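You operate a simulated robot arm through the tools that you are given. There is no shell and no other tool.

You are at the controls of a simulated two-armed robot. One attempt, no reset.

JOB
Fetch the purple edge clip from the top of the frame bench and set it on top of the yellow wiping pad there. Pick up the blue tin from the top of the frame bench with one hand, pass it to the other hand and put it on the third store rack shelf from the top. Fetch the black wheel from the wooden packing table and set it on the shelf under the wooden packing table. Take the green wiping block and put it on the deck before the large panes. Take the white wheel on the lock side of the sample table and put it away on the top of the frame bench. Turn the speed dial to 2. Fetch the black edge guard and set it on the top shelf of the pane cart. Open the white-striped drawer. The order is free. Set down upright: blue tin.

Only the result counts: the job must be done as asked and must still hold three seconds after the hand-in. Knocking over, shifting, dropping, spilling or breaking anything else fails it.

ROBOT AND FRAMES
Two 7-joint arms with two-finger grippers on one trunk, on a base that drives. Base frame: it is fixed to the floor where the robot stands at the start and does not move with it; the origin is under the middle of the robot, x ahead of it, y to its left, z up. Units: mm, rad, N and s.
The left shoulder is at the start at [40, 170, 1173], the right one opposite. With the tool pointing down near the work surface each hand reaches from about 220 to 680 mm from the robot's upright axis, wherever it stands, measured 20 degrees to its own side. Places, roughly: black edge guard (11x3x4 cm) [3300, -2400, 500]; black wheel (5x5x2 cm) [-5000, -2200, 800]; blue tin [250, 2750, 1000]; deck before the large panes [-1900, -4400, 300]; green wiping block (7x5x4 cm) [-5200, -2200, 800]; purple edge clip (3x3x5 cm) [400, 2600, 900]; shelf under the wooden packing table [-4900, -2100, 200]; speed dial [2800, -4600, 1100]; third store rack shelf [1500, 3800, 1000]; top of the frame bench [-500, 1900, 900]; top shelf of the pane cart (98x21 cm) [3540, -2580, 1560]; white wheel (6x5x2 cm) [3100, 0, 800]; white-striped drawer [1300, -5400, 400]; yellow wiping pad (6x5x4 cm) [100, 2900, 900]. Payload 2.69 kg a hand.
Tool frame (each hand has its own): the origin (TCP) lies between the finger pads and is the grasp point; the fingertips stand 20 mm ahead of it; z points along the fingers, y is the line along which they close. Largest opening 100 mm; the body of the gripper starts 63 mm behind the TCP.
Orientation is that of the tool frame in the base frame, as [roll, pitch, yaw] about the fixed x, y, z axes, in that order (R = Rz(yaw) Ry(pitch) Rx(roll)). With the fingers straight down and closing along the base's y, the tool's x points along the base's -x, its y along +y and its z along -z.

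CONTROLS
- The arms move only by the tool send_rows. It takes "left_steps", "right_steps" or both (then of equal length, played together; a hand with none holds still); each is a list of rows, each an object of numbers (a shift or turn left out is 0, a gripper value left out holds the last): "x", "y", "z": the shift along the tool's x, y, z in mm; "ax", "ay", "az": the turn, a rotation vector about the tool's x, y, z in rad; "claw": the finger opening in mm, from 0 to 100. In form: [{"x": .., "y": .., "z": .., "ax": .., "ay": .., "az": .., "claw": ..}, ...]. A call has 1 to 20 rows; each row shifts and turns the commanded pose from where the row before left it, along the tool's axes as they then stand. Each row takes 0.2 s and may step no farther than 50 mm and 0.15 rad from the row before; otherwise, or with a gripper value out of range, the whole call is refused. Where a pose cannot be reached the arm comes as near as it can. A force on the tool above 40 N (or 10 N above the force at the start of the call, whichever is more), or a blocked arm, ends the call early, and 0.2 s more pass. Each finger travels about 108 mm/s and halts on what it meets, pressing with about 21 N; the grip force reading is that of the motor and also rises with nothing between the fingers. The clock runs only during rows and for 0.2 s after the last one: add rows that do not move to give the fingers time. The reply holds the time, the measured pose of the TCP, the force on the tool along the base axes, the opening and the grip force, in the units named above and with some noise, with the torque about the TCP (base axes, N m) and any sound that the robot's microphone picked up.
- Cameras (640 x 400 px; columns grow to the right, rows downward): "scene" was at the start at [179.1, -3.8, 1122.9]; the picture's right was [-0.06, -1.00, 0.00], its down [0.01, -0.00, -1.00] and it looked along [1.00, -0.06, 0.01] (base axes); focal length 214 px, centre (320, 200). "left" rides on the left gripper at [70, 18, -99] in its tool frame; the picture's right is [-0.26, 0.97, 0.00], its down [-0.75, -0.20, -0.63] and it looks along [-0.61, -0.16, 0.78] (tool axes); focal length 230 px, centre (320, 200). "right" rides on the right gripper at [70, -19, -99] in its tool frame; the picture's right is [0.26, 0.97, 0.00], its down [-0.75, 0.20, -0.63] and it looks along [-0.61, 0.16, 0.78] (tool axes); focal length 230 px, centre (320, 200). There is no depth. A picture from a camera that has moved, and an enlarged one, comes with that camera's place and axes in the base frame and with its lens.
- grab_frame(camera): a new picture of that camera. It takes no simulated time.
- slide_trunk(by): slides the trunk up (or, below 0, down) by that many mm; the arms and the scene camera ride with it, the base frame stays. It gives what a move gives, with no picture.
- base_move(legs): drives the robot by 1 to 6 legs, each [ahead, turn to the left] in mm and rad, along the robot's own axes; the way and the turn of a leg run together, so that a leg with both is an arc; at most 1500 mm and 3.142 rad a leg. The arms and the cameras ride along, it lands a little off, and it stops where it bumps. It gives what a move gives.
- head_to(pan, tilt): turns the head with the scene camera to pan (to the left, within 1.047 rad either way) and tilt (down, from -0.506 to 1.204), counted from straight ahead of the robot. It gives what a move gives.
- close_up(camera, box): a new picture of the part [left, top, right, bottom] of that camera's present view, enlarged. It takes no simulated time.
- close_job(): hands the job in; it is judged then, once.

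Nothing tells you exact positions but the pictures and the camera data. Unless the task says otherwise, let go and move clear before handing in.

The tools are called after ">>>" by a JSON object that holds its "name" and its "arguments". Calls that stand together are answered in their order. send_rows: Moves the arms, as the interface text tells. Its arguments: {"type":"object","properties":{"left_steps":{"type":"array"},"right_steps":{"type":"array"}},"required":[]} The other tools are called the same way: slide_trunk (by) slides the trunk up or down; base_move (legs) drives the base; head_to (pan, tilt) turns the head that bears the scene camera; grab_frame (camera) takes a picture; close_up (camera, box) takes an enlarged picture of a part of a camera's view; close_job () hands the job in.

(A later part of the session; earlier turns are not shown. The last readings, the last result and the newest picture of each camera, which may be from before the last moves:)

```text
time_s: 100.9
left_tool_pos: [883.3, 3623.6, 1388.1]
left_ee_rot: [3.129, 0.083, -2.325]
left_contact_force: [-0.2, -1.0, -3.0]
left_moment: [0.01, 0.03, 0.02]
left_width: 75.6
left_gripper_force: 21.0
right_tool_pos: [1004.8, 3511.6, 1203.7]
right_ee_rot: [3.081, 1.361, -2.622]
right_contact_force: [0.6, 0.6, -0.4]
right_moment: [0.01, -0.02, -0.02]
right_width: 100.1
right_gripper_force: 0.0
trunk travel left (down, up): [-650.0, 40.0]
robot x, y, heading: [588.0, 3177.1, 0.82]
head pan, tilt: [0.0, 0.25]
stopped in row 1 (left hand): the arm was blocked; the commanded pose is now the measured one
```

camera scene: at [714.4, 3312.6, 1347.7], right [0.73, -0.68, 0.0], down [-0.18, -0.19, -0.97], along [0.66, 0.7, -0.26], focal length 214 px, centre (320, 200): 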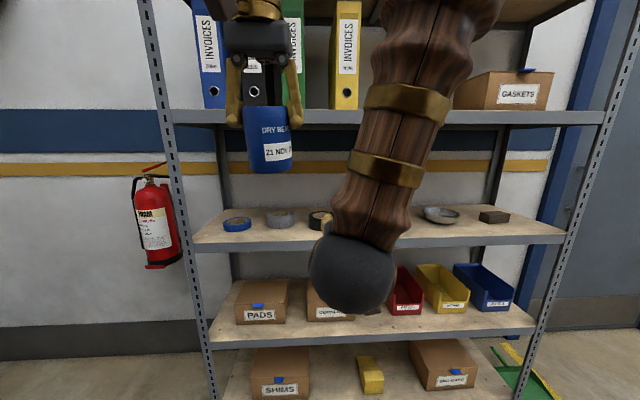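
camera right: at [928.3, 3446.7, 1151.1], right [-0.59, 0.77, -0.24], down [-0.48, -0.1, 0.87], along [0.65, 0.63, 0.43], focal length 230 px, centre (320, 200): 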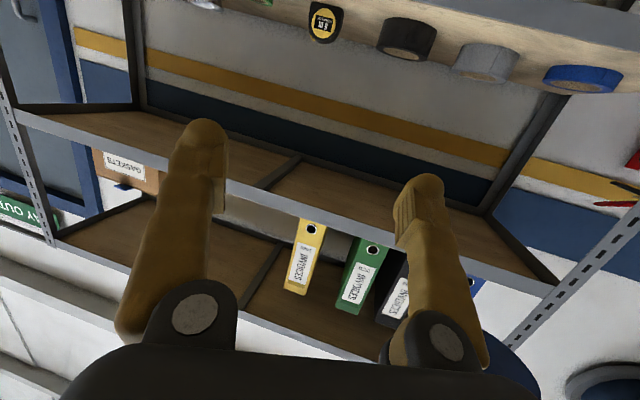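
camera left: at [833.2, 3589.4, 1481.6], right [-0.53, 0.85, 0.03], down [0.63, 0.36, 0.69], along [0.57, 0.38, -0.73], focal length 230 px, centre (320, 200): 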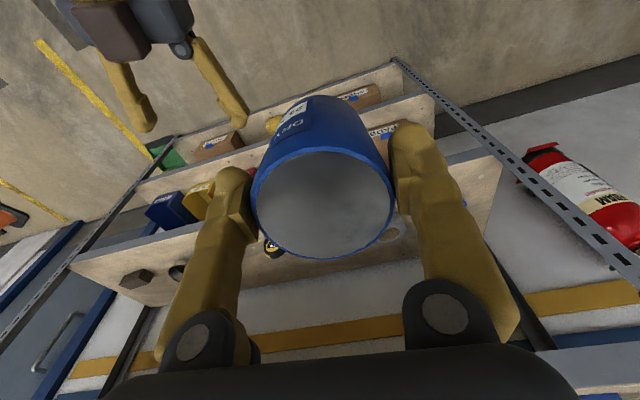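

Blocked at once, and the grip width is shrinking. Checking the tin right away.

>>> {"name": "grab_frame", "arguments": {"camera": "left"}}

>>> {"name": "close_up", "arguments": {"camera": "scene", "box": [200, 0, 340, 200]}}

```text
taken
camera left: at [817.9, 3577.5, 1481.3], right [-0.53, 0.85, 0.03], down [0.63, 0.36, 0.69], along [0.57, 0.39, -0.72], focal length 230 px, centre (320, 200)
```

left: 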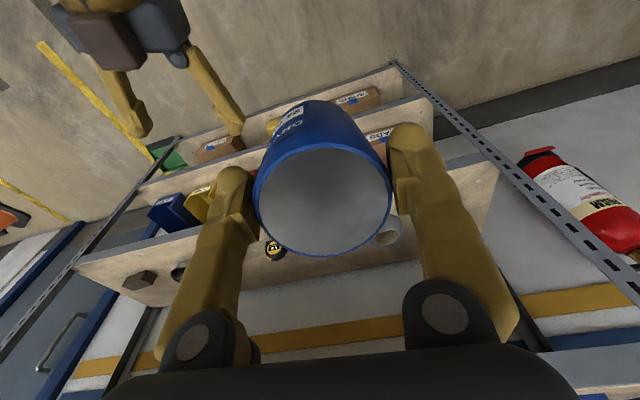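

```text
2.00 times, centred on (270, 100) of scene
camera zoom: at [715.7, 3317.8, 1347.0], right [0.73, -0.68, 0.0], down [-0.18, -0.19, -0.96], along [0.66, 0.7, -0.26], focal length 429 px, centre (420, 400)
```

zoom: 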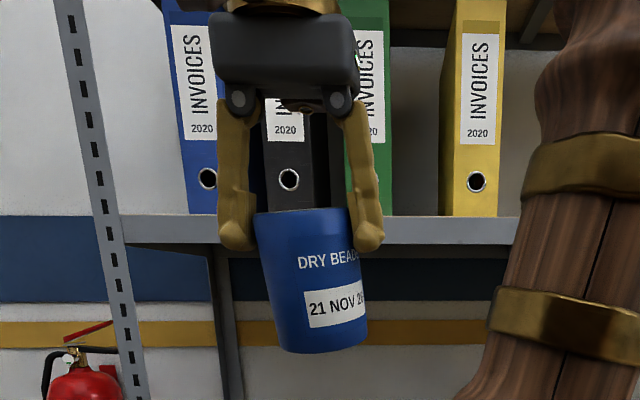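

The tin has slipped a little and tilted in the fingers, so I must be gentle. I'll retract the left hand slowly backward from its limit.

>>> {"name": "send_rows", "arguments": {"left_steps": [{"x": 6}, {"x": 8}, {"x": 8}, {"x": 8}, {}]}}

>>> {"name": "close_up", "arguments": {"camera": "scene", "box": [200, 0, 340, 200]}}

```text
time_s: 102.1
left_tool_pos: [861.4, 3602.7, 1384.6]
left_ee_rot: [3.13, 0.085, -2.326]
left_contact_force: [0.4, 0.3, -3.4]
left_moment: [0.0, 0.04, 0.0]
left_width: 75.6
left_gripper_force: 21.6
right_tool_pos: [1005.0, 3513.8, 1207.1]
right_ee_rot: [3.042, 1.364, -2.661]
right_contact_force: [-0.6, -0.4, 0.3]
right_moment: [0.04, 0.03, 0.03]
right_width: 100.0
right_gripper_force: 0.1
trunk travel left (down, up): [-650.0, 40.0]
robot x, y, heading: [585.9, 3178.0, 0.818]
head pan, tilt: [0.0, 0.25]
```

```text
2.00 times, centred on (270, 100) of scene
camera zoom: at [714.8, 3316.8, 1347.1], right [0.73, -0.68, 0.0], down [-0.18, -0.19, -0.96], along [0.66, 0.7, -0.26], focal length 429 px, centre (420, 400)
```

zoom: 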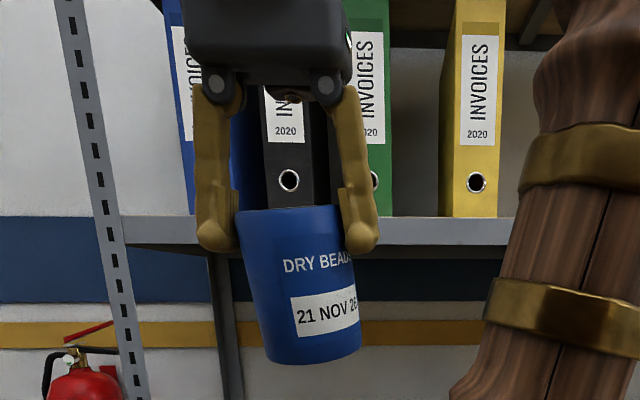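

Slow motion works and the tin holds steady. I'll lower the left hand slowly and level it.

>>> {"name": "send_rows", "arguments": {"left_steps": [{"z": 8}, {"z": 10}, {"z": 10}, {"z": 10, "ay": 0.01}, {"z": 10, "ay": 0.01}, {"z": 10, "ay": 0.01}, {"z": 10, "ay": 0.01}, {"z": 10, "ay": 0.01}, {}]}}

>>> {"name": "grab_frame", "arguments": {"camera": "scene"}}

>>> {"name": "grab_frame", "arguments": {"camera": "left"}}

```text
time_s: 104.1
left_tool_pos: [865.1, 3604.9, 1306.7]
left_ee_rot: [3.128, 0.036, -2.326]
left_contact_force: [-0.6, 0.6, -2.8]
left_moment: [-0.04, 0.03, -0.03]
left_width: 75.5
left_gripper_force: 20.9
right_tool_pos: [1003.6, 3513.6, 1208.7]
right_ee_rot: [3.038, 1.368, -2.664]
right_contact_force: [-1.3, 0.4, -0.1]
right_moment: [-0.01, 0.02, 0.01]
right_width: 99.8
right_gripper_force: 0.1
trunk travel left (down, up): [-650.0, 40.0]
robot x, y, heading: [587.5, 3182.4, 0.82]
head pan, tilt: [0.0, 0.25]
```

```text
taken
camera scene: at [714.8, 3316.9, 1347.1], right [0.73, -0.68, 0.0], down [-0.18, -0.19, -0.96], along [0.66, 0.7, -0.26], focal length 214 px, centre (320, 200)
```

scene: 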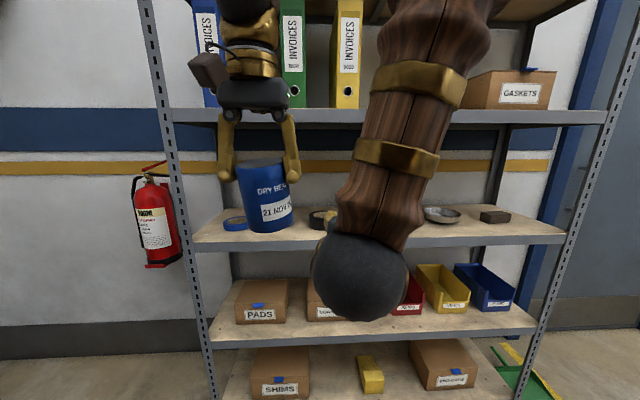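

```text
taken
camera left: at [803.2, 3563.4, 1403.6], right [-0.53, 0.85, 0.02], down [0.65, 0.39, 0.65], along [0.55, 0.36, -0.76], focal length 230 px, centre (320, 200)
```

left: 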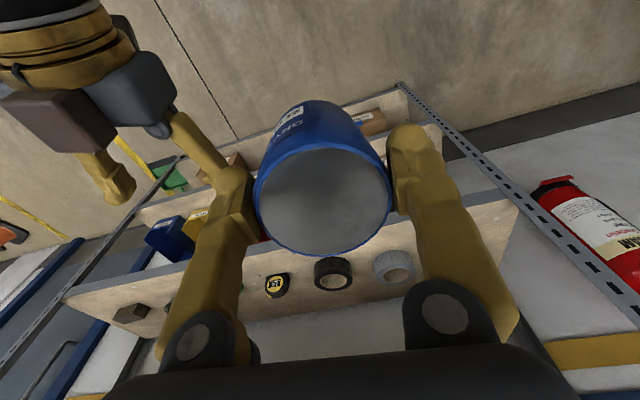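

Tin is steady. I'll zoom in to measure its tilt.

>>> {"name": "close_up", "arguments": {"camera": "scene", "box": [190, 90, 350, 250]}}

>>> {"name": "close_up", "arguments": {"camera": "left", "box": [200, 70, 450, 290]}}

>>> {"name": "grab_frame", "arguments": {"camera": "right"}}

```text
2.50 times, centred on (270, 170) of scene
camera zoom: at [714.8, 3316.9, 1347.1], right [0.73, -0.68, 0.0], down [-0.18, -0.19, -0.96], along [0.66, 0.7, -0.26], focal length 536 px, centre (445, 275)
```

zoom: 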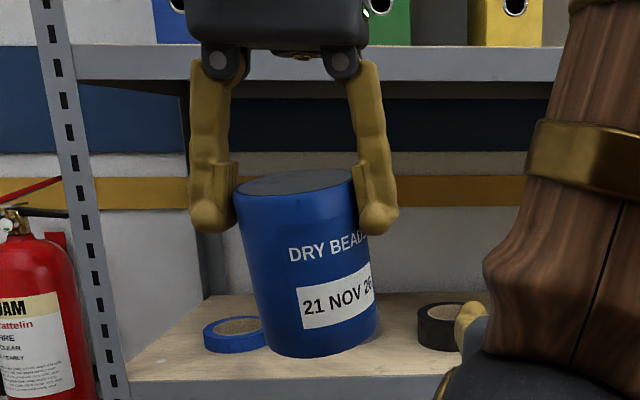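

```text
1.82 times, centred on (325, 180) of left
camera zoom: at [803.2, 3563.4, 1403.6], right [-0.53, 0.85, 0.02], down [0.65, 0.39, 0.65], along [0.55, 0.36, -0.76], focal length 418 px, centre (311, 236)
```

zoom: 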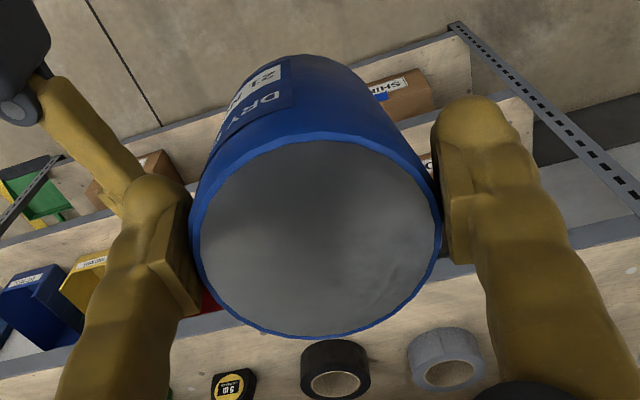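

```text
taken
camera right: at [921.2, 3438.1, 1159.0], right [-0.57, 0.78, -0.23], down [-0.49, -0.1, 0.87], along [0.66, 0.61, 0.44], focal length 230 px, centre (320, 200)
```

right: 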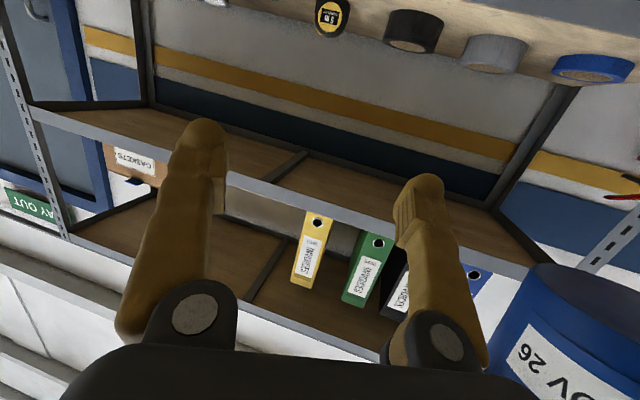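

The tin leans a few degrees but is secure. Plan: lower the right hand beneath, lower the left, slide the tin over, then raise the right hand around it. First lowering the right hand.

>>> {"name": "send_rows", "arguments": {"right_steps": [{"x": 15, "z": 3}, {"x": 18, "z": 4}, {"x": 18, "z": 4}, {"x": 18, "z": 4}, {"x": 18, "z": 4}, {"x": 18, "z": 4}, {"x": 15, "z": 3}, {}]}}

```text
time_s: 105.9
left_tool_pos: [866.1, 3605.8, 1307.8]
left_ee_rot: [3.129, 0.035, -2.325]
left_contact_force: [0.2, -0.2, -3.0]
left_moment: [-0.03, 0.04, 0.02]
left_width: 75.6
left_gripper_force: 20.5
right_tool_pos: [1008.7, 3514.3, 1086.8]
right_ee_rot: [3.063, 1.373, -2.644]
right_contact_force: [0.3, 0.5, 0.0]
right_moment: [0.01, 0.03, 0.0]
right_width: 100.1
right_gripper_force: 0.1
trunk travel left (down, up): [-650.0, 40.0]
robot x, y, heading: [586.0, 3181.5, 0.822]
head pan, tilt: [0.0, 0.25]
```

Right hand lowered to z ≈ 1087. Now lowering the left hand with the tin.

>>> {"name": "send_rows", "arguments": {"left_steps": [{"z": 8}, {"z": 10}, {"z": 10}, {"z": 10}, {"z": 10}, {"z": 10}, {"z": 10}, {}]}}

>>> {"name": "grab_frame", "arguments": {"camera": "left"}}

>>> {"name": "grab_frame", "arguments": {"camera": "scene"}}

```text
time_s: 107.7
left_tool_pos: [868.1, 3607.8, 1240.2]
left_ee_rot: [3.128, 0.037, -2.325]
left_contact_force: [0.0, 0.0, -4.2]
left_moment: [-0.05, 0.03, 0.0]
left_width: 75.1
left_gripper_force: 21.1
right_tool_pos: [1008.1, 3514.6, 1083.8]
right_ee_rot: [3.075, 1.37, -2.633]
right_contact_force: [-0.5, 0.3, 0.0]
right_moment: [0.03, 0.0, 0.02]
right_width: 99.9
right_gripper_force: 0.1
trunk travel left (down, up): [-650.0, 40.0]
robot x, y, heading: [584.1, 3179.9, 0.817]
head pan, tilt: [0.0, 0.25]
```

```text
taken
camera left: at [804.8, 3565.4, 1337.7], right [-0.53, 0.85, 0.02], down [0.65, 0.39, 0.65], along [0.55, 0.36, -0.76], focal length 230 px, centre (320, 200)
```

left: 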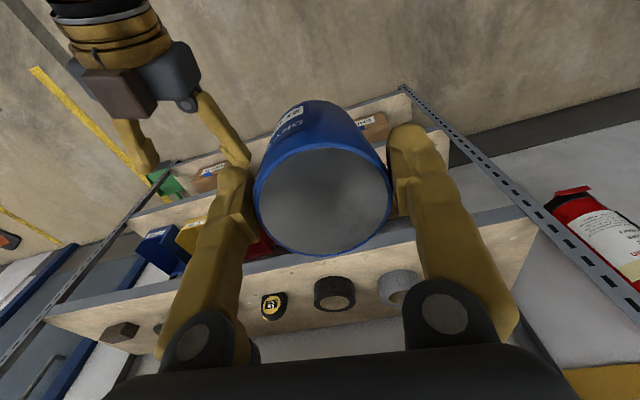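

```text
taken
camera scene: at [714.9, 3317.0, 1347.1], right [0.73, -0.68, 0.0], down [-0.18, -0.19, -0.96], along [0.66, 0.7, -0.26], focal length 214 px, centre (320, 200)
```

scene: 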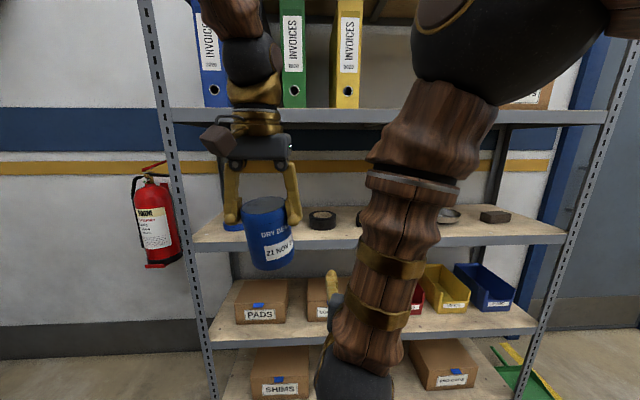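

To avoid the left hand crowding the right forearm, I'll yaw the right hand to point diagonally left (its wrist swings out to the right) for a cleaner handover.

>>> {"name": "send_rows", "arguments": {"right_steps": [{"ax": -0.13, "az": -0.026}, {"ax": -0.13, "az": -0.026}, {"ax": -0.13, "az": -0.026}, {"ax": -0.13, "az": -0.026}, {"ax": -0.13, "az": -0.026}, {"ax": -0.13, "az": -0.026}, {"ax": -0.13, "az": -0.026}, {}, {}]}}

>>> {"name": "grab_frame", "arguments": {"camera": "scene"}}

>>> {"name": "grab_frame", "arguments": {"camera": "right"}}

```text
time_s: 109.7
left_tool_pos: [867.5, 3607.4, 1240.9]
left_ee_rot: [3.128, 0.036, -2.325]
left_contact_force: [0.2, 0.5, -3.0]
left_moment: [0.01, 0.04, -0.03]
left_width: 75.3
left_gripper_force: 21.2
right_tool_pos: [998.7, 3519.4, 1083.9]
right_ee_rot: [3.089, 1.381, -1.67]
right_contact_force: [0.8, -1.4, 0.1]
right_moment: [0.01, 0.01, 0.0]
right_width: 99.9
right_gripper_force: 0.0
trunk travel left (down, up): [-650.0, 40.0]
robot x, y, heading: [584.4, 3180.0, 0.821]
head pan, tilt: [0.0, 0.25]
```

```text
taken
camera scene: at [715.3, 3317.0, 1347.1], right [0.73, -0.68, 0.0], down [-0.18, -0.19, -0.96], along [0.66, 0.7, -0.26], focal length 214 px, centre (320, 200)
```

scene: 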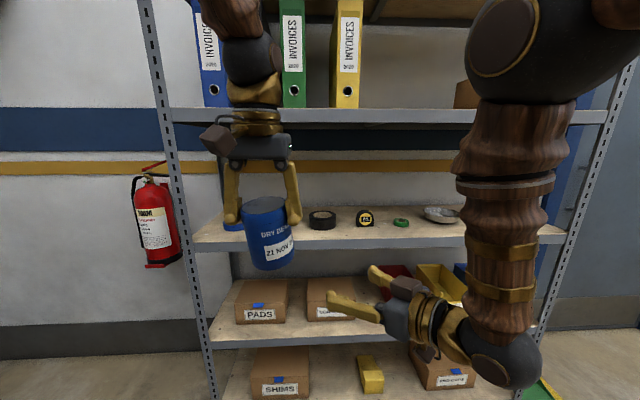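

```text
taken
camera right: at [1011.7, 3406.6, 1033.2], right [-0.97, 0.0, -0.24], down [-0.21, -0.47, 0.86], along [-0.12, 0.88, 0.45], focal length 230 px, centre (320, 200)
```

right: 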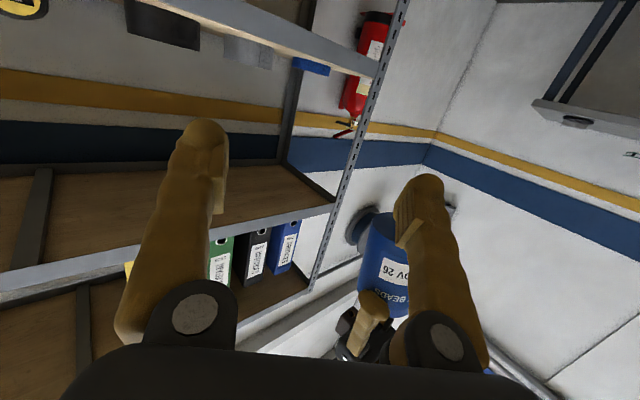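

The right hand is now nicely presented. I'll slide the tin slowly over the right hand's open fingers.

>>> {"name": "send_rows", "arguments": {"left_steps": [{"x": -1, "y": -9}, {"x": -1.1, "y": -13}, {"x": -1.1, "y": -14}, {"x": -1.1, "y": -14}, {"x": -1.1, "y": -14}, {"x": -1.1, "y": -14}, {"x": -1.1, "y": -14}, {"x": -1.1, "y": -14}, {"x": -1.1, "y": -14}, {"x": -1.1, "y": -13}, {"x": -1.1, "y": -10}, {"x": -0.6, "y": -7.6}, {}, {}]}}

>>> {"name": "grab_frame", "arguments": {"camera": "scene"}}

>>> {"name": "grab_frame", "arguments": {"camera": "right"}}

>>> {"name": "grab_frame", "arguments": {"camera": "left"}}

```text
time_s: 112.4
left_tool_pos: [965.6, 3534.6, 1261.7]
left_ee_rot: [-3.099, 0.045, -2.243]
left_contact_force: [-1.2, -0.7, -3.9]
left_moment: [0.0, -0.02, -0.02]
left_width: 74.8
left_gripper_force: 20.7
right_tool_pos: [985.3, 3503.7, 1093.5]
right_ee_rot: [-3.124, 1.395, -1.605]
right_contact_force: [-0.4, -0.3, -0.2]
right_moment: [-0.02, 0.01, -0.03]
right_width: 100.0
right_gripper_force: 0.0
trunk travel left (down, up): [-650.0, 40.0]
robot x, y, heading: [585.9, 3179.9, 0.822]
head pan, tilt: [0.0, 0.25]
stopped in row 13 (left hand): the arm was blocked; the commanded pose is now the measured one
```

```text
taken
camera scene: at [713.0, 3316.2, 1347.5], right [0.73, -0.68, 0.0], down [-0.18, -0.19, -0.96], along [0.66, 0.7, -0.26], focal length 214 px, centre (320, 200)
```

scene: 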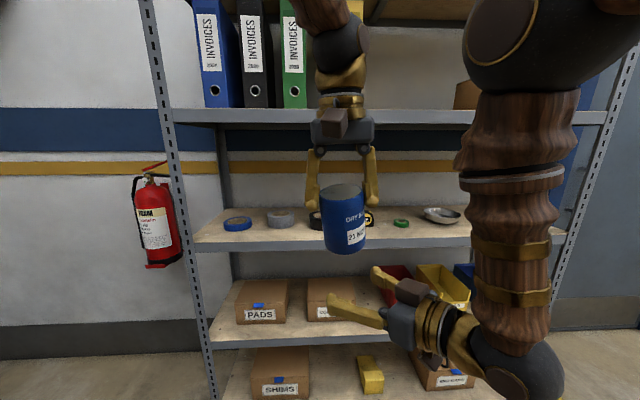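

```text
taken
camera right: at [998.2, 3393.4, 1042.0], right [-0.97, 0.0, -0.26], down [-0.23, -0.48, 0.85], along [-0.12, 0.88, 0.46], focal length 230 px, centre (320, 200)
```

right: 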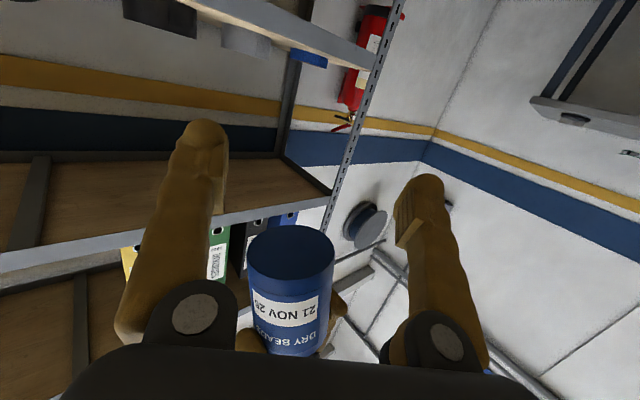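

```text
taken
camera left: at [901.7, 3489.7, 1357.6], right [-0.59, 0.8, -0.03], down [0.58, 0.46, 0.67], along [0.55, 0.38, -0.74], focal length 230 px, centre (320, 200)
```

left: 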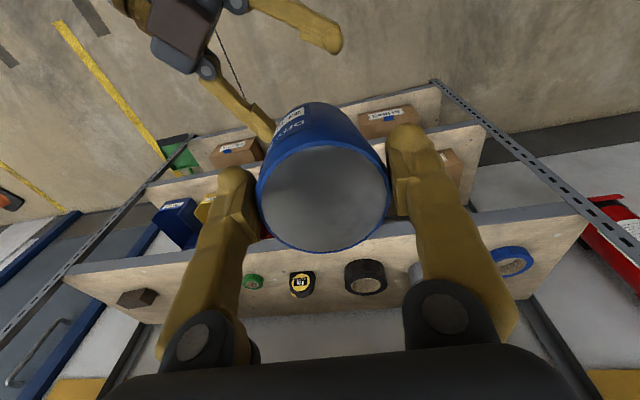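

The tin is now above the right hand, but the left grip is getting shallow, so I'll bring the right hand up around the tin's lower part. First half of the move, then check.

>>> {"name": "send_rows", "arguments": {"right_steps": [{"x": -8, "z": 2}, {"x": -12, "z": 2}, {"x": -12, "z": 2}, {"x": -12, "z": 2}, {"x": -10, "z": 1}, {}, {}]}}

>>> {"name": "grab_frame", "arguments": {"camera": "right"}}

>>> {"name": "grab_frame", "arguments": {"camera": "scene"}}

```text
time_s: 114.0
left_tool_pos: [969.3, 3534.0, 1266.7]
left_ee_rot: [-3.095, 0.05, -2.246]
left_contact_force: [0.3, -0.3, -3.7]
left_moment: [-0.04, 0.04, -0.01]
left_width: 74.8
left_gripper_force: 21.3
right_tool_pos: [990.1, 3524.8, 1145.1]
right_ee_rot: [-3.131, 1.393, -1.611]
right_contact_force: [0.3, 0.4, 0.3]
right_moment: [0.0, 0.0, 0.0]
right_width: 99.7
right_gripper_force: 0.0
trunk travel left (down, up): [-650.0, 40.0]
robot x, y, heading: [585.1, 3179.7, 0.819]
head pan, tilt: [0.0, 0.25]
```

```text
taken
camera right: at [1002.4, 3413.1, 1092.5], right [-0.97, 0.0, -0.26], down [-0.23, -0.48, 0.85], along [-0.12, 0.88, 0.46], focal length 230 px, centre (320, 200)
```

right: 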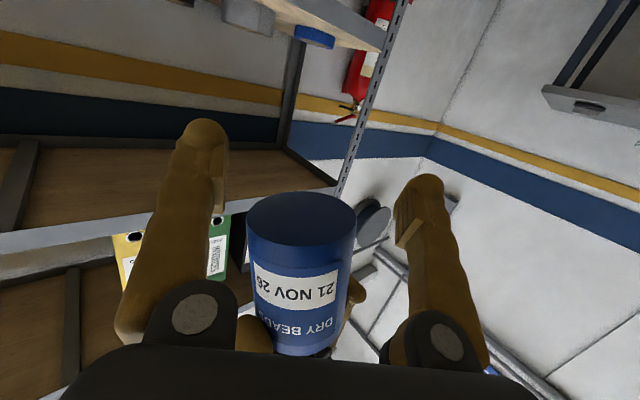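

```text
taken
camera scene: at [714.9, 3316.9, 1347.1], right [0.73, -0.68, 0.0], down [-0.18, -0.19, -0.96], along [0.66, 0.7, -0.26], focal length 214 px, centre (320, 200)
```

scene: 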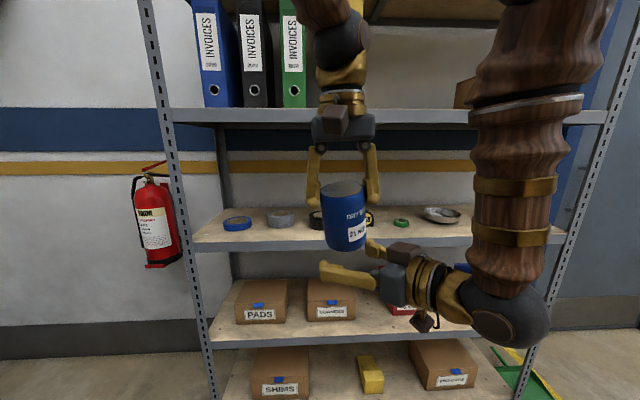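

Good alignment: tin bottom centre ≈ (993, 3542, 1176), right hand just below. Raising the right hand around the tin.

>>> {"name": "send_rows", "arguments": {"right_steps": [{"x": -8, "y": 0.5, "z": 0.6}, {"x": -11, "y": 0.5, "z": 0.6}, {"x": -12, "y": 0.5, "z": 0.6}, {"x": -12, "y": 0.5, "z": 0.6}, {"x": -12, "y": 0.5, "z": 0.6}, {"x": -9, "y": 0.2, "z": 0.3}, {}, {}]}}

>>> {"name": "grab_frame", "arguments": {"camera": "right"}}

>>> {"name": "close_up", "arguments": {"camera": "scene", "box": [280, 80, 440, 300]}}

>>> {"name": "grab_frame", "arguments": {"camera": "left"}}

```text
time_s: 115.8
left_tool_pos: [969.4, 3535.6, 1264.5]
left_ee_rot: [-3.098, 0.048, -2.245]
left_contact_force: [-0.4, 0.5, -3.8]
left_moment: [-0.02, 0.02, -0.01]
left_width: 74.6
left_gripper_force: 21.3
right_tool_pos: [986.5, 3539.2, 1204.2]
right_ee_rot: [-3.132, 1.392, -1.611]
right_contact_force: [0.0, -0.9, 0.0]
right_moment: [-0.01, -0.04, 0.03]
right_width: 100.0
right_gripper_force: 0.1
trunk travel left (down, up): [-650.0, 40.0]
robot x, y, heading: [587.8, 3178.2, 0.819]
head pan, tilt: [0.0, 0.25]
```

```text
taken
camera right: at [998.5, 3427.7, 1153.4], right [-0.97, 0.0, -0.26], down [-0.23, -0.48, 0.85], along [-0.12, 0.88, 0.46], focal length 230 px, centre (320, 200)
```

right: 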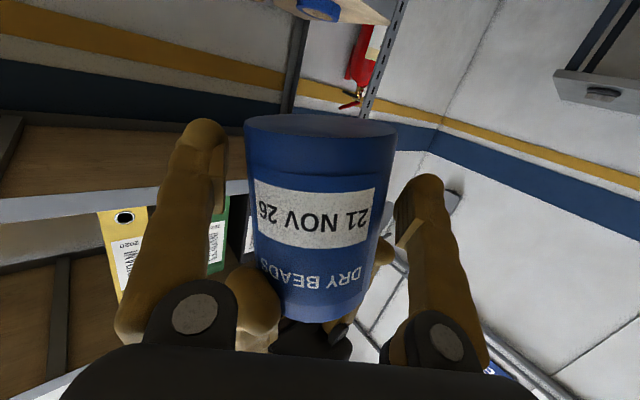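

```text
1.82 times, centred on (360, 190) of scene
camera zoom: at [715.1, 3317.0, 1347.1], right [0.73, -0.68, 0.0], down [-0.18, -0.19, -0.96], along [0.66, 0.7, -0.26], focal length 390 px, centre (247, 218)
```

zoom: 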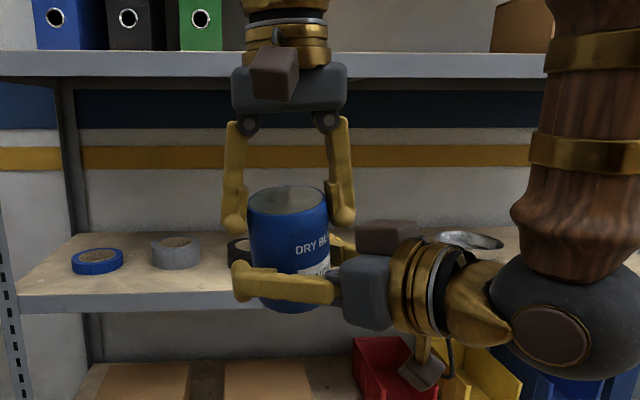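

```text
taken
camera left: at [905.1, 3490.9, 1359.5], right [-0.59, 0.81, -0.03], down [0.58, 0.45, 0.67], along [0.56, 0.38, -0.74], focal length 230 px, centre (320, 200)
```

left: 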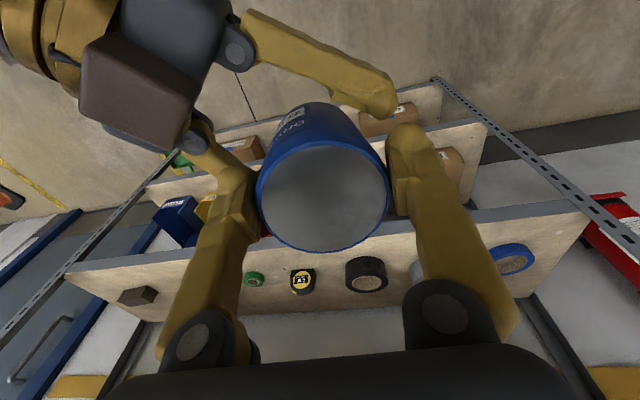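

The right fingers straddle the tin's lower half. Closing the right hand.

>>> {"name": "send_rows", "arguments": {"right_steps": [{"claw": 90}, {"claw": 80}, {"claw": 60}, {}, {}, {}]}}

>>> {"name": "grab_frame", "arguments": {"camera": "right"}}

```text
time_s: 117.2
left_tool_pos: [970.3, 3536.0, 1263.9]
left_ee_rot: [-3.097, 0.048, -2.244]
left_contact_force: [-1.2, 1.6, -2.2]
left_moment: [-0.19, 0.39, -0.09]
left_width: 74.3
left_gripper_force: 20.5
right_tool_pos: [985.3, 3538.0, 1203.4]
right_ee_rot: [-3.13, 1.392, -1.61]
right_contact_force: [1.2, -0.5, 0.3]
right_moment: [0.22, -0.31, 0.1]
right_width: 79.4
right_gripper_force: 21.2
trunk travel left (down, up): [-650.0, 40.0]
robot x, y, heading: [585.5, 3181.2, 0.822]
head pan, tilt: [0.0, 0.25]
```

```text
taken
camera right: at [998.5, 3427.7, 1153.2], right [-0.97, 0.0, -0.26], down [-0.23, -0.48, 0.85], along [-0.12, 0.88, 0.46], focal length 230 px, centre (320, 200)
```

right: 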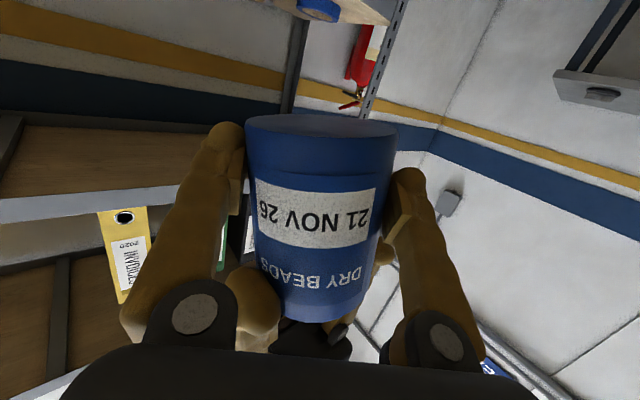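

Both hands hold the tin. Releasing the left hand and lifting it clear.

>>> {"name": "send_rows", "arguments": {"left_steps": [{"claw": 80}, {"claw": 90}, {"claw": 100}, {}, {}]}}

>>> {"name": "grab_frame", "arguments": {"camera": "right"}}

>>> {"name": "grab_frame", "arguments": {"camera": "left"}}

```text
time_s: 118.4
left_tool_pos: [968.8, 3535.7, 1265.6]
left_ee_rot: [-3.094, 0.051, -2.244]
left_contact_force: [1.3, 0.4, -0.9]
left_moment: [0.01, 0.02, 0.0]
left_width: 100.1
left_gripper_force: 0.0
right_tool_pos: [986.8, 3539.2, 1204.7]
right_ee_rot: [-3.131, 1.393, -1.61]
right_contact_force: [0.4, 0.8, -0.1]
right_moment: [-0.07, -0.03, -0.02]
right_width: 72.9
right_gripper_force: 21.0
trunk travel left (down, up): [-650.0, 40.0]
robot x, y, heading: [585.0, 3181.1, 0.82]
head pan, tilt: [0.0, 0.25]
```

```text
taken
camera right: at [998.5, 3427.7, 1153.2], right [-0.97, 0.0, -0.26], down [-0.23, -0.48, 0.85], along [-0.12, 0.88, 0.46], focal length 230 px, centre (320, 200)
```

right: 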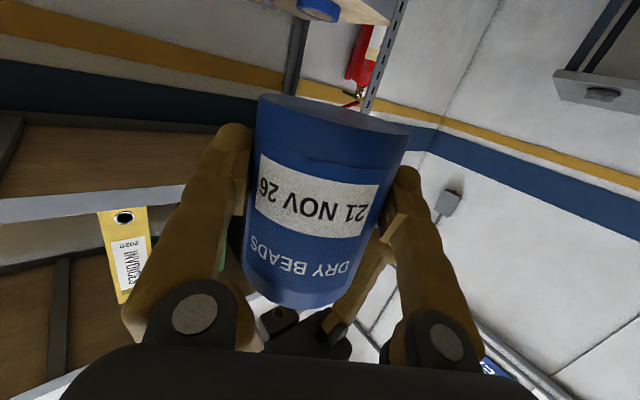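

```text
taken
camera left: at [905.2, 3490.8, 1359.9], right [-0.59, 0.81, -0.03], down [0.58, 0.45, 0.68], along [0.56, 0.38, -0.74], focal length 230 px, centre (320, 200)
```

left: 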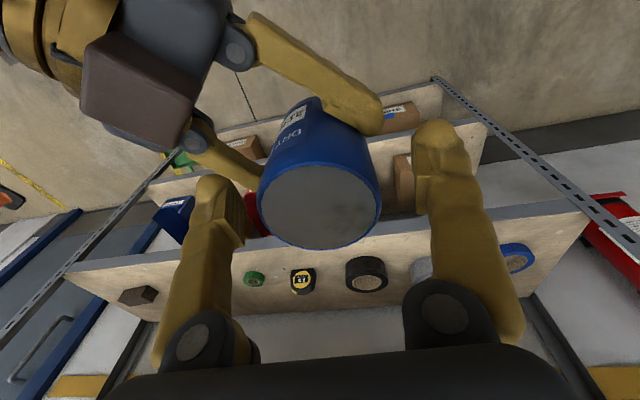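

The tin is now held by the right hand alone and has aligned to its pads. I'll lower the right hand slowly to draw the tin out of the left fingers.

>>> {"name": "send_rows", "arguments": {"right_steps": [{"x": 6}, {"x": 9}, {"x": 10}, {"x": 10}, {"x": 10}, {"x": 10}, {"x": 10}, {"x": 8}, {}]}}

>>> {"name": "grab_frame", "arguments": {"camera": "right"}}

>>> {"name": "grab_frame", "arguments": {"camera": "scene"}}

```text
time_s: 120.4
left_tool_pos: [969.9, 3535.5, 1264.5]
left_ee_rot: [-3.095, 0.05, -2.245]
left_contact_force: [-0.4, 0.1, 0.3]
left_moment: [0.0, -0.05, -0.02]
left_width: 99.8
left_gripper_force: 0.0
right_tool_pos: [986.6, 3524.5, 1133.2]
right_ee_rot: [-3.132, 1.394, -1.609]
right_contact_force: [-0.2, 0.0, -0.1]
right_moment: [-0.06, 0.03, 0.03]
right_width: 73.0
right_gripper_force: 21.1
trunk travel left (down, up): [-650.0, 40.0]
robot x, y, heading: [585.2, 3179.9, 0.816]
head pan, tilt: [0.0, 0.25]
```

```text
taken
camera right: at [999.3, 3413.4, 1081.6], right [-0.97, 0.0, -0.26], down [-0.23, -0.48, 0.85], along [-0.12, 0.88, 0.46], focal length 230 px, centre (320, 200)
```

right: 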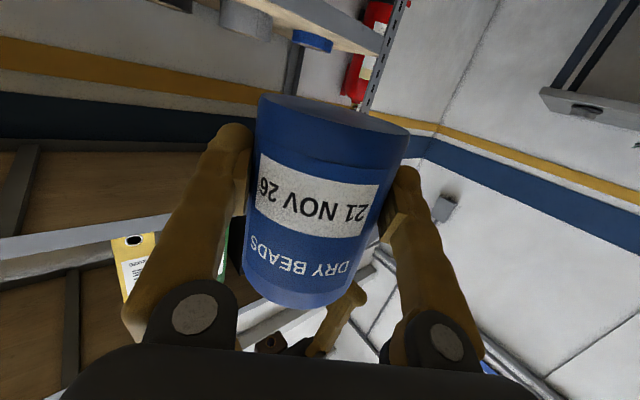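

```text
taken
camera scene: at [715.0, 3317.0, 1347.1], right [0.73, -0.68, 0.0], down [-0.18, -0.19, -0.96], along [0.66, 0.7, -0.26], focal length 214 px, centre (320, 200)
```

scene: 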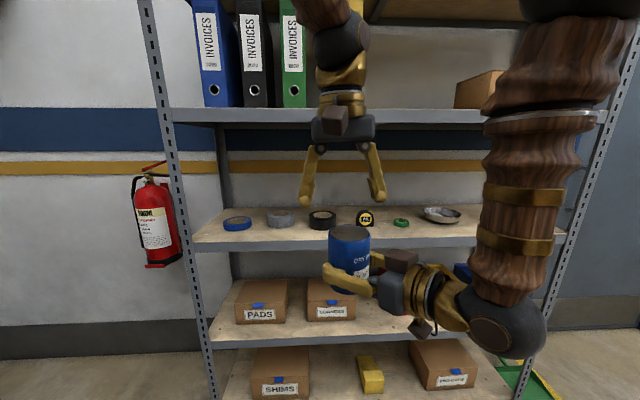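

Handover succeeded: the right hand holds the tin upright (73 mm). Now tucking the left hand away to the left and back.

>>> {"name": "send_rows", "arguments": {"left_steps": [{"y": 20, "x": 3}, {"y": 30, "x": 5}, {"y": 30, "x": 5}, {"y": 30, "x": 10}, {"y": 25, "x": 20}, {"y": 15, "x": 30}, {"x": 30}, {"x": 30}, {"x": 20}, {}]}}

>>> {"name": "grab_frame", "arguments": {"camera": "scene"}}

```text
time_s: 122.6
left_tool_pos: [756.1, 3506.9, 1248.9]
left_ee_rot: [-3.106, 0.049, -2.258]
left_contact_force: [0.3, 0.9, 0.4]
left_moment: [0.0, 0.01, -0.02]
left_width: 99.9
left_gripper_force: 0.1
right_tool_pos: [987.8, 3525.2, 1132.2]
right_ee_rot: [-3.134, 1.394, -1.615]
right_contact_force: [0.2, -0.8, 0.2]
right_moment: [-0.02, -0.02, 0.0]
right_width: 72.7
right_gripper_force: 21.3
trunk travel left (down, up): [-650.0, 40.0]
robot x, y, heading: [584.1, 3178.8, 0.817]
head pan, tilt: [0.0, 0.25]
```

```text
taken
camera scene: at [715.4, 3317.4, 1347.0], right [0.73, -0.68, 0.0], down [-0.18, -0.19, -0.96], along [0.66, 0.7, -0.26], focal length 214 px, centre (320, 200)
```

scene: 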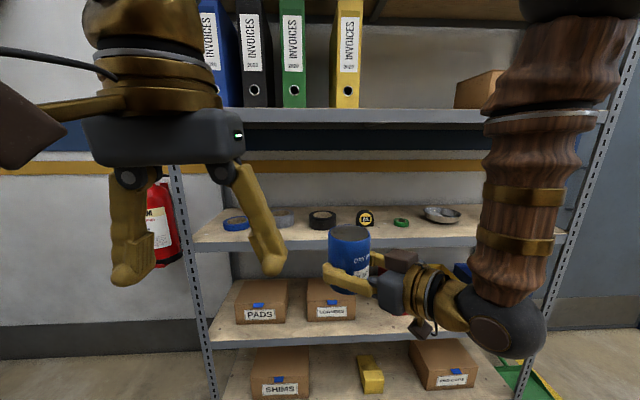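

Now I'll yaw the right hand back toward straight ahead (slowly, about the vertical) so it can reach squarely into the rack.

>>> {"name": "send_rows", "arguments": {"right_steps": [{"ax": 0.06, "az": 0.011}, {"ax": 0.08, "az": 0.0145}, {"ax": 0.08, "az": 0.0145}, {"ax": 0.08, "az": 0.0145}, {"ax": 0.08, "az": 0.0145}, {"ax": 0.08, "az": 0.0145}, {"ax": 0.04, "az": 0.007}, {}, {}]}}

>>> {"name": "grab_frame", "arguments": {"camera": "scene"}}

>>> {"name": "grab_frame", "arguments": {"camera": "right"}}

```text
time_s: 124.6
left_tool_pos: [756.0, 3507.8, 1248.8]
left_ee_rot: [-3.105, 0.051, -2.257]
left_contact_force: [-0.6, 0.7, 0.6]
left_moment: [0.02, 0.0, 0.02]
left_width: 99.9
left_gripper_force: 0.0
right_tool_pos: [986.5, 3526.3, 1134.8]
right_ee_rot: [-3.14, 1.392, -2.123]
right_contact_force: [0.5, -1.1, 0.6]
right_moment: [-0.02, 0.02, -0.01]
right_width: 72.7
right_gripper_force: 20.7
trunk travel left (down, up): [-650.0, 40.0]
robot x, y, heading: [584.5, 3177.7, 0.819]
head pan, tilt: [0.0, 0.25]
```

```text
taken
camera scene: at [715.0, 3317.0, 1347.1], right [0.73, -0.68, 0.0], down [-0.18, -0.19, -0.96], along [0.66, 0.7, -0.26], focal length 214 px, centre (320, 200)
```

scene: 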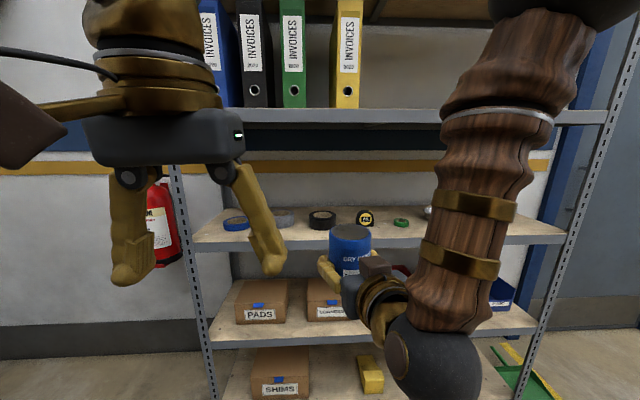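

```text
taken
camera right: at [943.6, 3422.5, 1082.3], right [-0.84, 0.47, -0.25], down [-0.43, -0.31, 0.85], along [0.32, 0.83, 0.46], focal length 230 px, centre (320, 200)
```

right: 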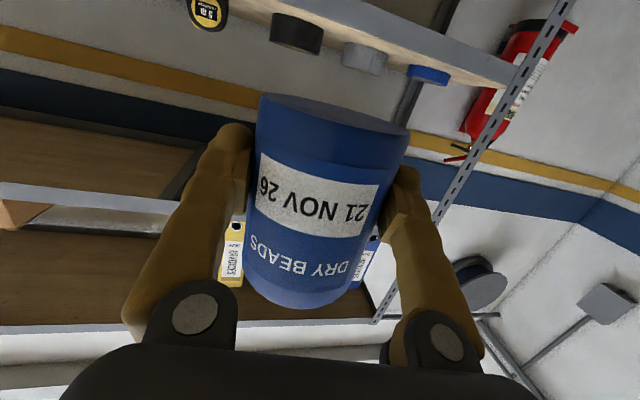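

Tin stays firm. I'll tuck the left hand back a little and drive to a staging spot in front of the rack.

>>> {"name": "send_rows", "arguments": {"left_steps": [{"x": 20}, {"x": 25}, {"x": 15}, {}]}}

>>> {"name": "base_move", "arguments": {"legs": [[0, -0.658], [318, 0], [0, 0.559]]}}

>>> {"name": "grab_frame", "arguments": {"camera": "scene"}}

>>> {"name": "grab_frame", "arguments": {"camera": "right"}}

```text
time_s: 125.6
left_tool_pos: [716.6, 3460.7, 1245.0]
left_ee_rot: [-3.104, 0.053, -2.256]
left_contact_force: [0.0, -0.2, 0.1]
left_moment: [0.0, 0.0, 0.0]
left_width: 100.0
left_gripper_force: 0.0
right_tool_pos: [986.9, 3527.1, 1133.2]
right_ee_rot: [-3.142, 1.392, -2.126]
right_contact_force: [0.6, -0.8, 0.3]
right_moment: [-0.02, 0.01, -0.01]
right_width: 72.8
right_gripper_force: 20.9
trunk travel left (down, up): [-650.0, 40.0]
robot x, y, heading: [586.7, 3179.3, 0.82]
head pan, tilt: [0.0, 0.25]
```

```text
time_s: 131.2
left_tool_pos: [1057.4, 3505.0, 1245.6]
left_ee_rot: [-3.105, 0.052, -2.329]
left_contact_force: [-1.3, 0.0, 0.7]
left_moment: [-0.01, -0.01, 0.0]
left_width: 100.3
left_gripper_force: 0.1
right_tool_pos: [1331.9, 3552.8, 1134.0]
right_ee_rot: [-3.139, 1.394, -2.195]
right_contact_force: [-0.3, 0.2, -0.2]
right_moment: [-0.01, 0.03, -0.01]
right_width: 72.6
right_gripper_force: 20.5
trunk travel left (down, up): [-650.0, 40.0]
robot x, y, heading: [912.5, 3229.6, 0.745]
head pan, tilt: [0.0, 0.25]
```

```text
taken
camera scene: at [1050.9, 3357.5, 1347.2], right [0.68, -0.74, 0.0], down [-0.19, -0.18, -0.96], along [0.71, 0.65, -0.26], focal length 214 px, centre (320, 200)
```

scene: 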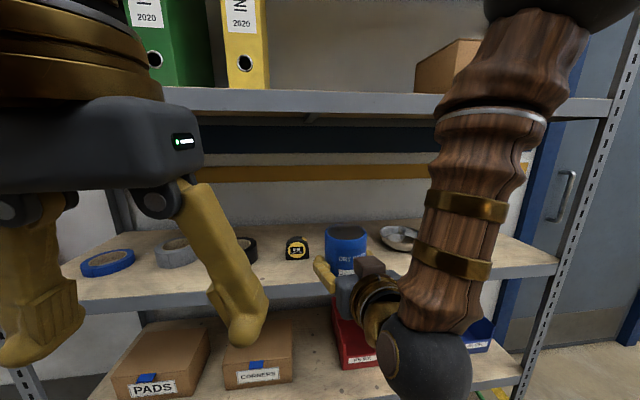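

```text
taken
camera right: at [1282.1, 3451.6, 1082.4], right [-0.81, 0.53, -0.25], down [-0.45, -0.28, 0.85], along [0.38, 0.8, 0.46], focal length 230 px, centre (320, 200)
```

right: 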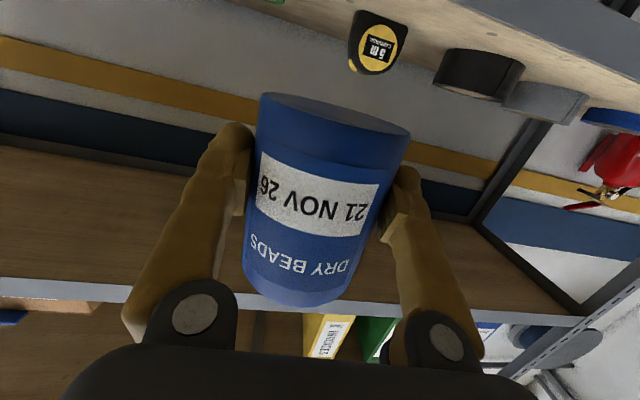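

I'm at the staging spot. Let me zoom to measure the shelf's front edge relative to the tin.

>>> {"name": "close_up", "arguments": {"camera": "scene", "box": [60, 200, 320, 330]}}

>>> {"name": "close_up", "arguments": {"camera": "scene", "box": [280, 200, 580, 340]}}

```text
2.46 times, centred on (190, 265) of scene
camera zoom: at [1050.9, 3357.5, 1347.2], right [0.68, -0.74, 0.0], down [-0.19, -0.18, -0.96], along [0.71, 0.65, -0.26], focal length 528 px, centre (640, 40)
```

zoom: 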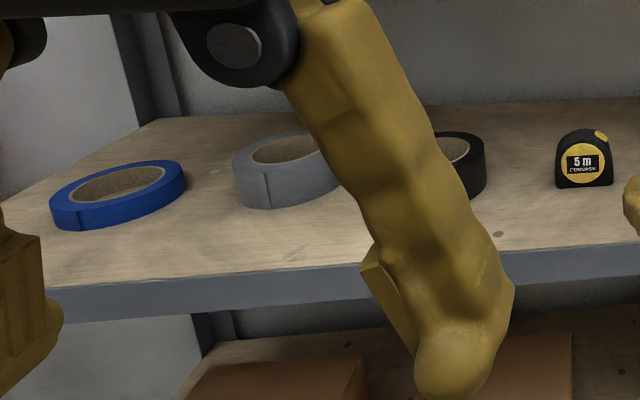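

```text
2.13 times, centred on (430, 270) of scene
camera zoom: at [1050.9, 3357.5, 1347.2], right [0.68, -0.74, 0.0], down [-0.19, -0.18, -0.96], along [0.71, 0.65, -0.26], focal length 458 px, centre (85, 51)
```

zoom: 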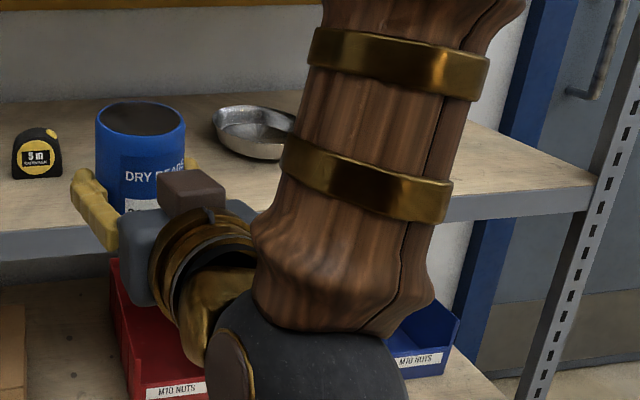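

The edge estimates differ a bit, so I'll lower the trunk some (still outside the rack) and triangulate the shelf edge again from here.

>>> {"name": "slide_trunk", "arguments": {"by": -60}}

>>> {"name": "close_up", "arguments": {"camera": "scene", "box": [60, 180, 320, 310]}}

>>> {"name": "close_up", "arguments": {"camera": "scene", "box": [280, 180, 580, 320]}}

```text
time_s: 132.2
left_tool_pos: [1045.1, 3494.2, 1188.8]
left_ee_rot: [-3.106, 0.068, -2.327]
left_contact_force: [0.9, -0.3, 0.5]
left_moment: [-0.01, -0.02, 0.02]
left_width: 100.2
left_gripper_force: 0.0
right_tool_pos: [1319.8, 3541.2, 1081.6]
right_ee_rot: [-3.118, 1.41, -2.172]
right_contact_force: [-0.1, 0.3, 0.1]
right_moment: [0.0, 0.02, 0.0]
right_width: 72.4
right_gripper_force: 21.3
trunk travel left (down, up): [-590.0, 100.0]
robot x, y, heading: [914.3, 3228.3, 0.748]
head pan, tilt: [0.0, 0.25]
```

```text
2.46 times, centred on (190, 245) of scene
camera zoom: at [1051.3, 3357.5, 1287.0], right [0.68, -0.74, 0.0], down [-0.19, -0.18, -0.96], along [0.71, 0.65, -0.26], focal length 528 px, centre (640, 89)
```

zoom: 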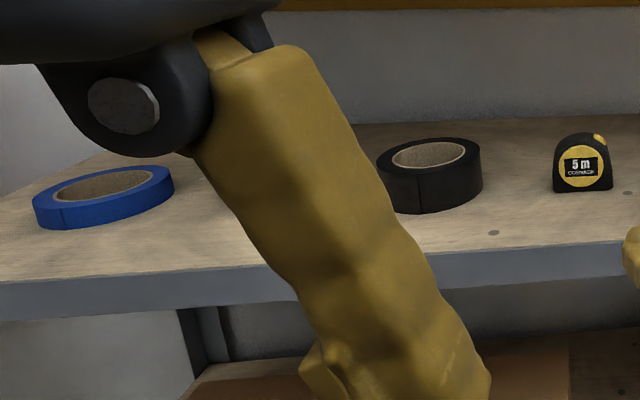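

```text
2.13 times, centred on (430, 250) of scene
camera zoom: at [1051.3, 3357.5, 1287.0], right [0.68, -0.74, 0.0], down [-0.19, -0.18, -0.96], along [0.71, 0.65, -0.26], focal length 458 px, centre (85, 93)
```

zoom: 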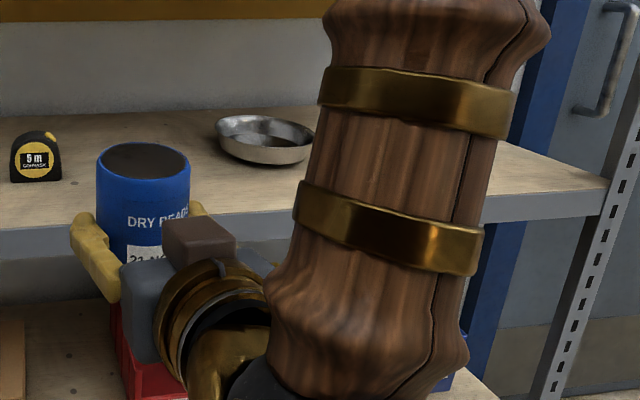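

Best spot on the shelf: between the green roll and the metal dish, near the front edge (about (1550, 3599)). I'll shift the right hand ~114 mm to the right and trim the tin's small tilt.

>>> {"name": "send_rows", "arguments": {"right_steps": [{"x": 0.4, "y": -10, "z": -2}, {"x": 0.5, "y": -14, "z": -2.8}, {"x": 0.5, "y": -14, "z": -2.8}, {"x": 0.5, "y": -14, "z": -2.8}, {"x": 0.5, "y": -14, "z": -2.8}, {"x": 0.5, "y": -14, "z": -2.8}, {"x": 0.5, "y": -14, "z": -2.8}, {"x": 0.5, "y": -12, "z": -2.5}, {"x": 0.2, "y": -5.7, "z": -1}, {"ay": 0.035}, {"ay": 0.035}, {}, {}]}}

>>> {"name": "grab_frame", "arguments": {"camera": "scene"}}

```text
time_s: 135.0
left_tool_pos: [1043.9, 3493.9, 1189.2]
left_ee_rot: [-3.107, 0.067, -2.329]
left_contact_force: [0.2, -0.7, -0.5]
left_moment: [0.05, -0.01, 0.0]
left_width: 100.1
left_gripper_force: 0.0
right_tool_pos: [1396.9, 3455.4, 1081.1]
right_ee_rot: [-3.125, 1.338, -2.184]
right_contact_force: [-0.1, -0.7, 0.3]
right_moment: [-0.02, 0.02, -0.02]
right_width: 72.3
right_gripper_force: 20.4
trunk travel left (down, up): [-590.0, 100.0]
robot x, y, heading: [911.4, 3224.7, 0.744]
head pan, tilt: [0.0, 0.25]
```

```text
taken
camera scene: at [1050.6, 3356.9, 1287.1], right [0.68, -0.74, 0.0], down [-0.19, -0.18, -0.96], along [0.71, 0.65, -0.26], focal length 214 px, centre (320, 200)
```

scene: 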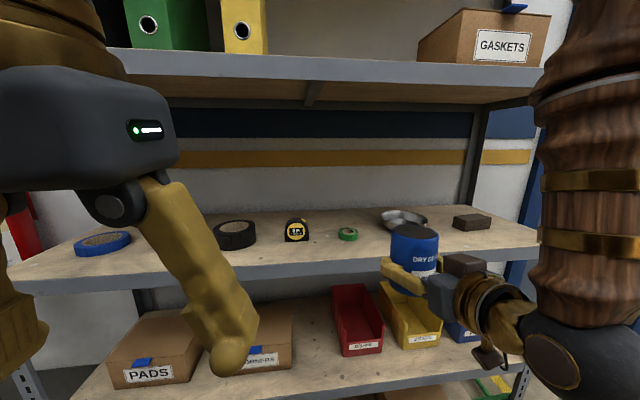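

Clear view: the gap between the green roll and the dish lines up with the tin. Driving forward toward the shelf in two steps.

>>> {"name": "base_move", "arguments": {"legs": [[140, 0]]}}

>>> {"name": "grab_frame", "arguments": {"camera": "scene"}}

```text
time_s: 136.3
left_tool_pos: [1146.1, 3587.0, 1189.0]
left_ee_rot: [-3.106, 0.068, -2.332]
left_contact_force: [-1.0, -0.5, -0.8]
left_moment: [-0.04, 0.04, 0.0]
left_width: 99.9
left_gripper_force: 0.0
right_tool_pos: [1499.6, 3548.2, 1081.4]
right_ee_rot: [-3.126, 1.339, -2.184]
right_contact_force: [0.0, 0.8, 0.1]
right_moment: [-0.02, 0.01, 0.02]
right_width: 72.4
right_gripper_force: 21.5
trunk travel left (down, up): [-590.0, 100.0]
robot x, y, heading: [1012.6, 3324.1, 0.742]
head pan, tilt: [0.0, 0.25]
```

```text
taken
camera scene: at [1153.5, 3451.2, 1286.9], right [0.68, -0.74, 0.0], down [-0.2, -0.18, -0.96], along [0.71, 0.65, -0.27], focal length 214 px, centre (320, 200)
```

scene: 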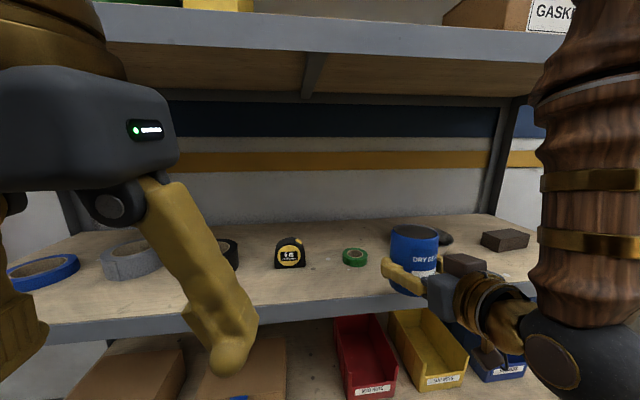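

>>> {"name": "close_up", "arguments": {"camera": "scene", "box": [240, 210, 480, 330]}}

```text
2.67 times, centred on (360, 270) of scene
camera zoom: at [1153.5, 3451.2, 1286.9], right [0.68, -0.74, 0.0], down [-0.2, -0.18, -0.96], along [0.71, 0.65, -0.27], focal length 572 px, centre (213, 13)
```

zoom: 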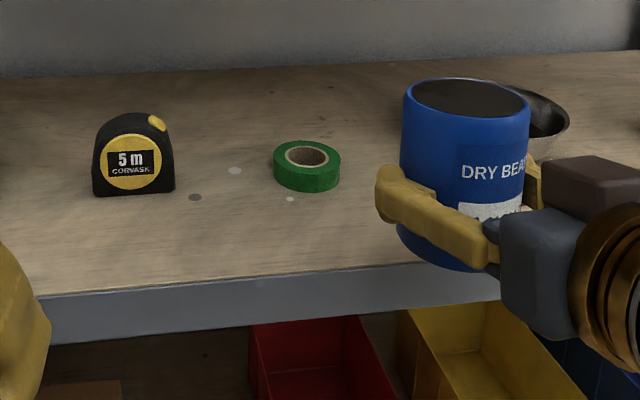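

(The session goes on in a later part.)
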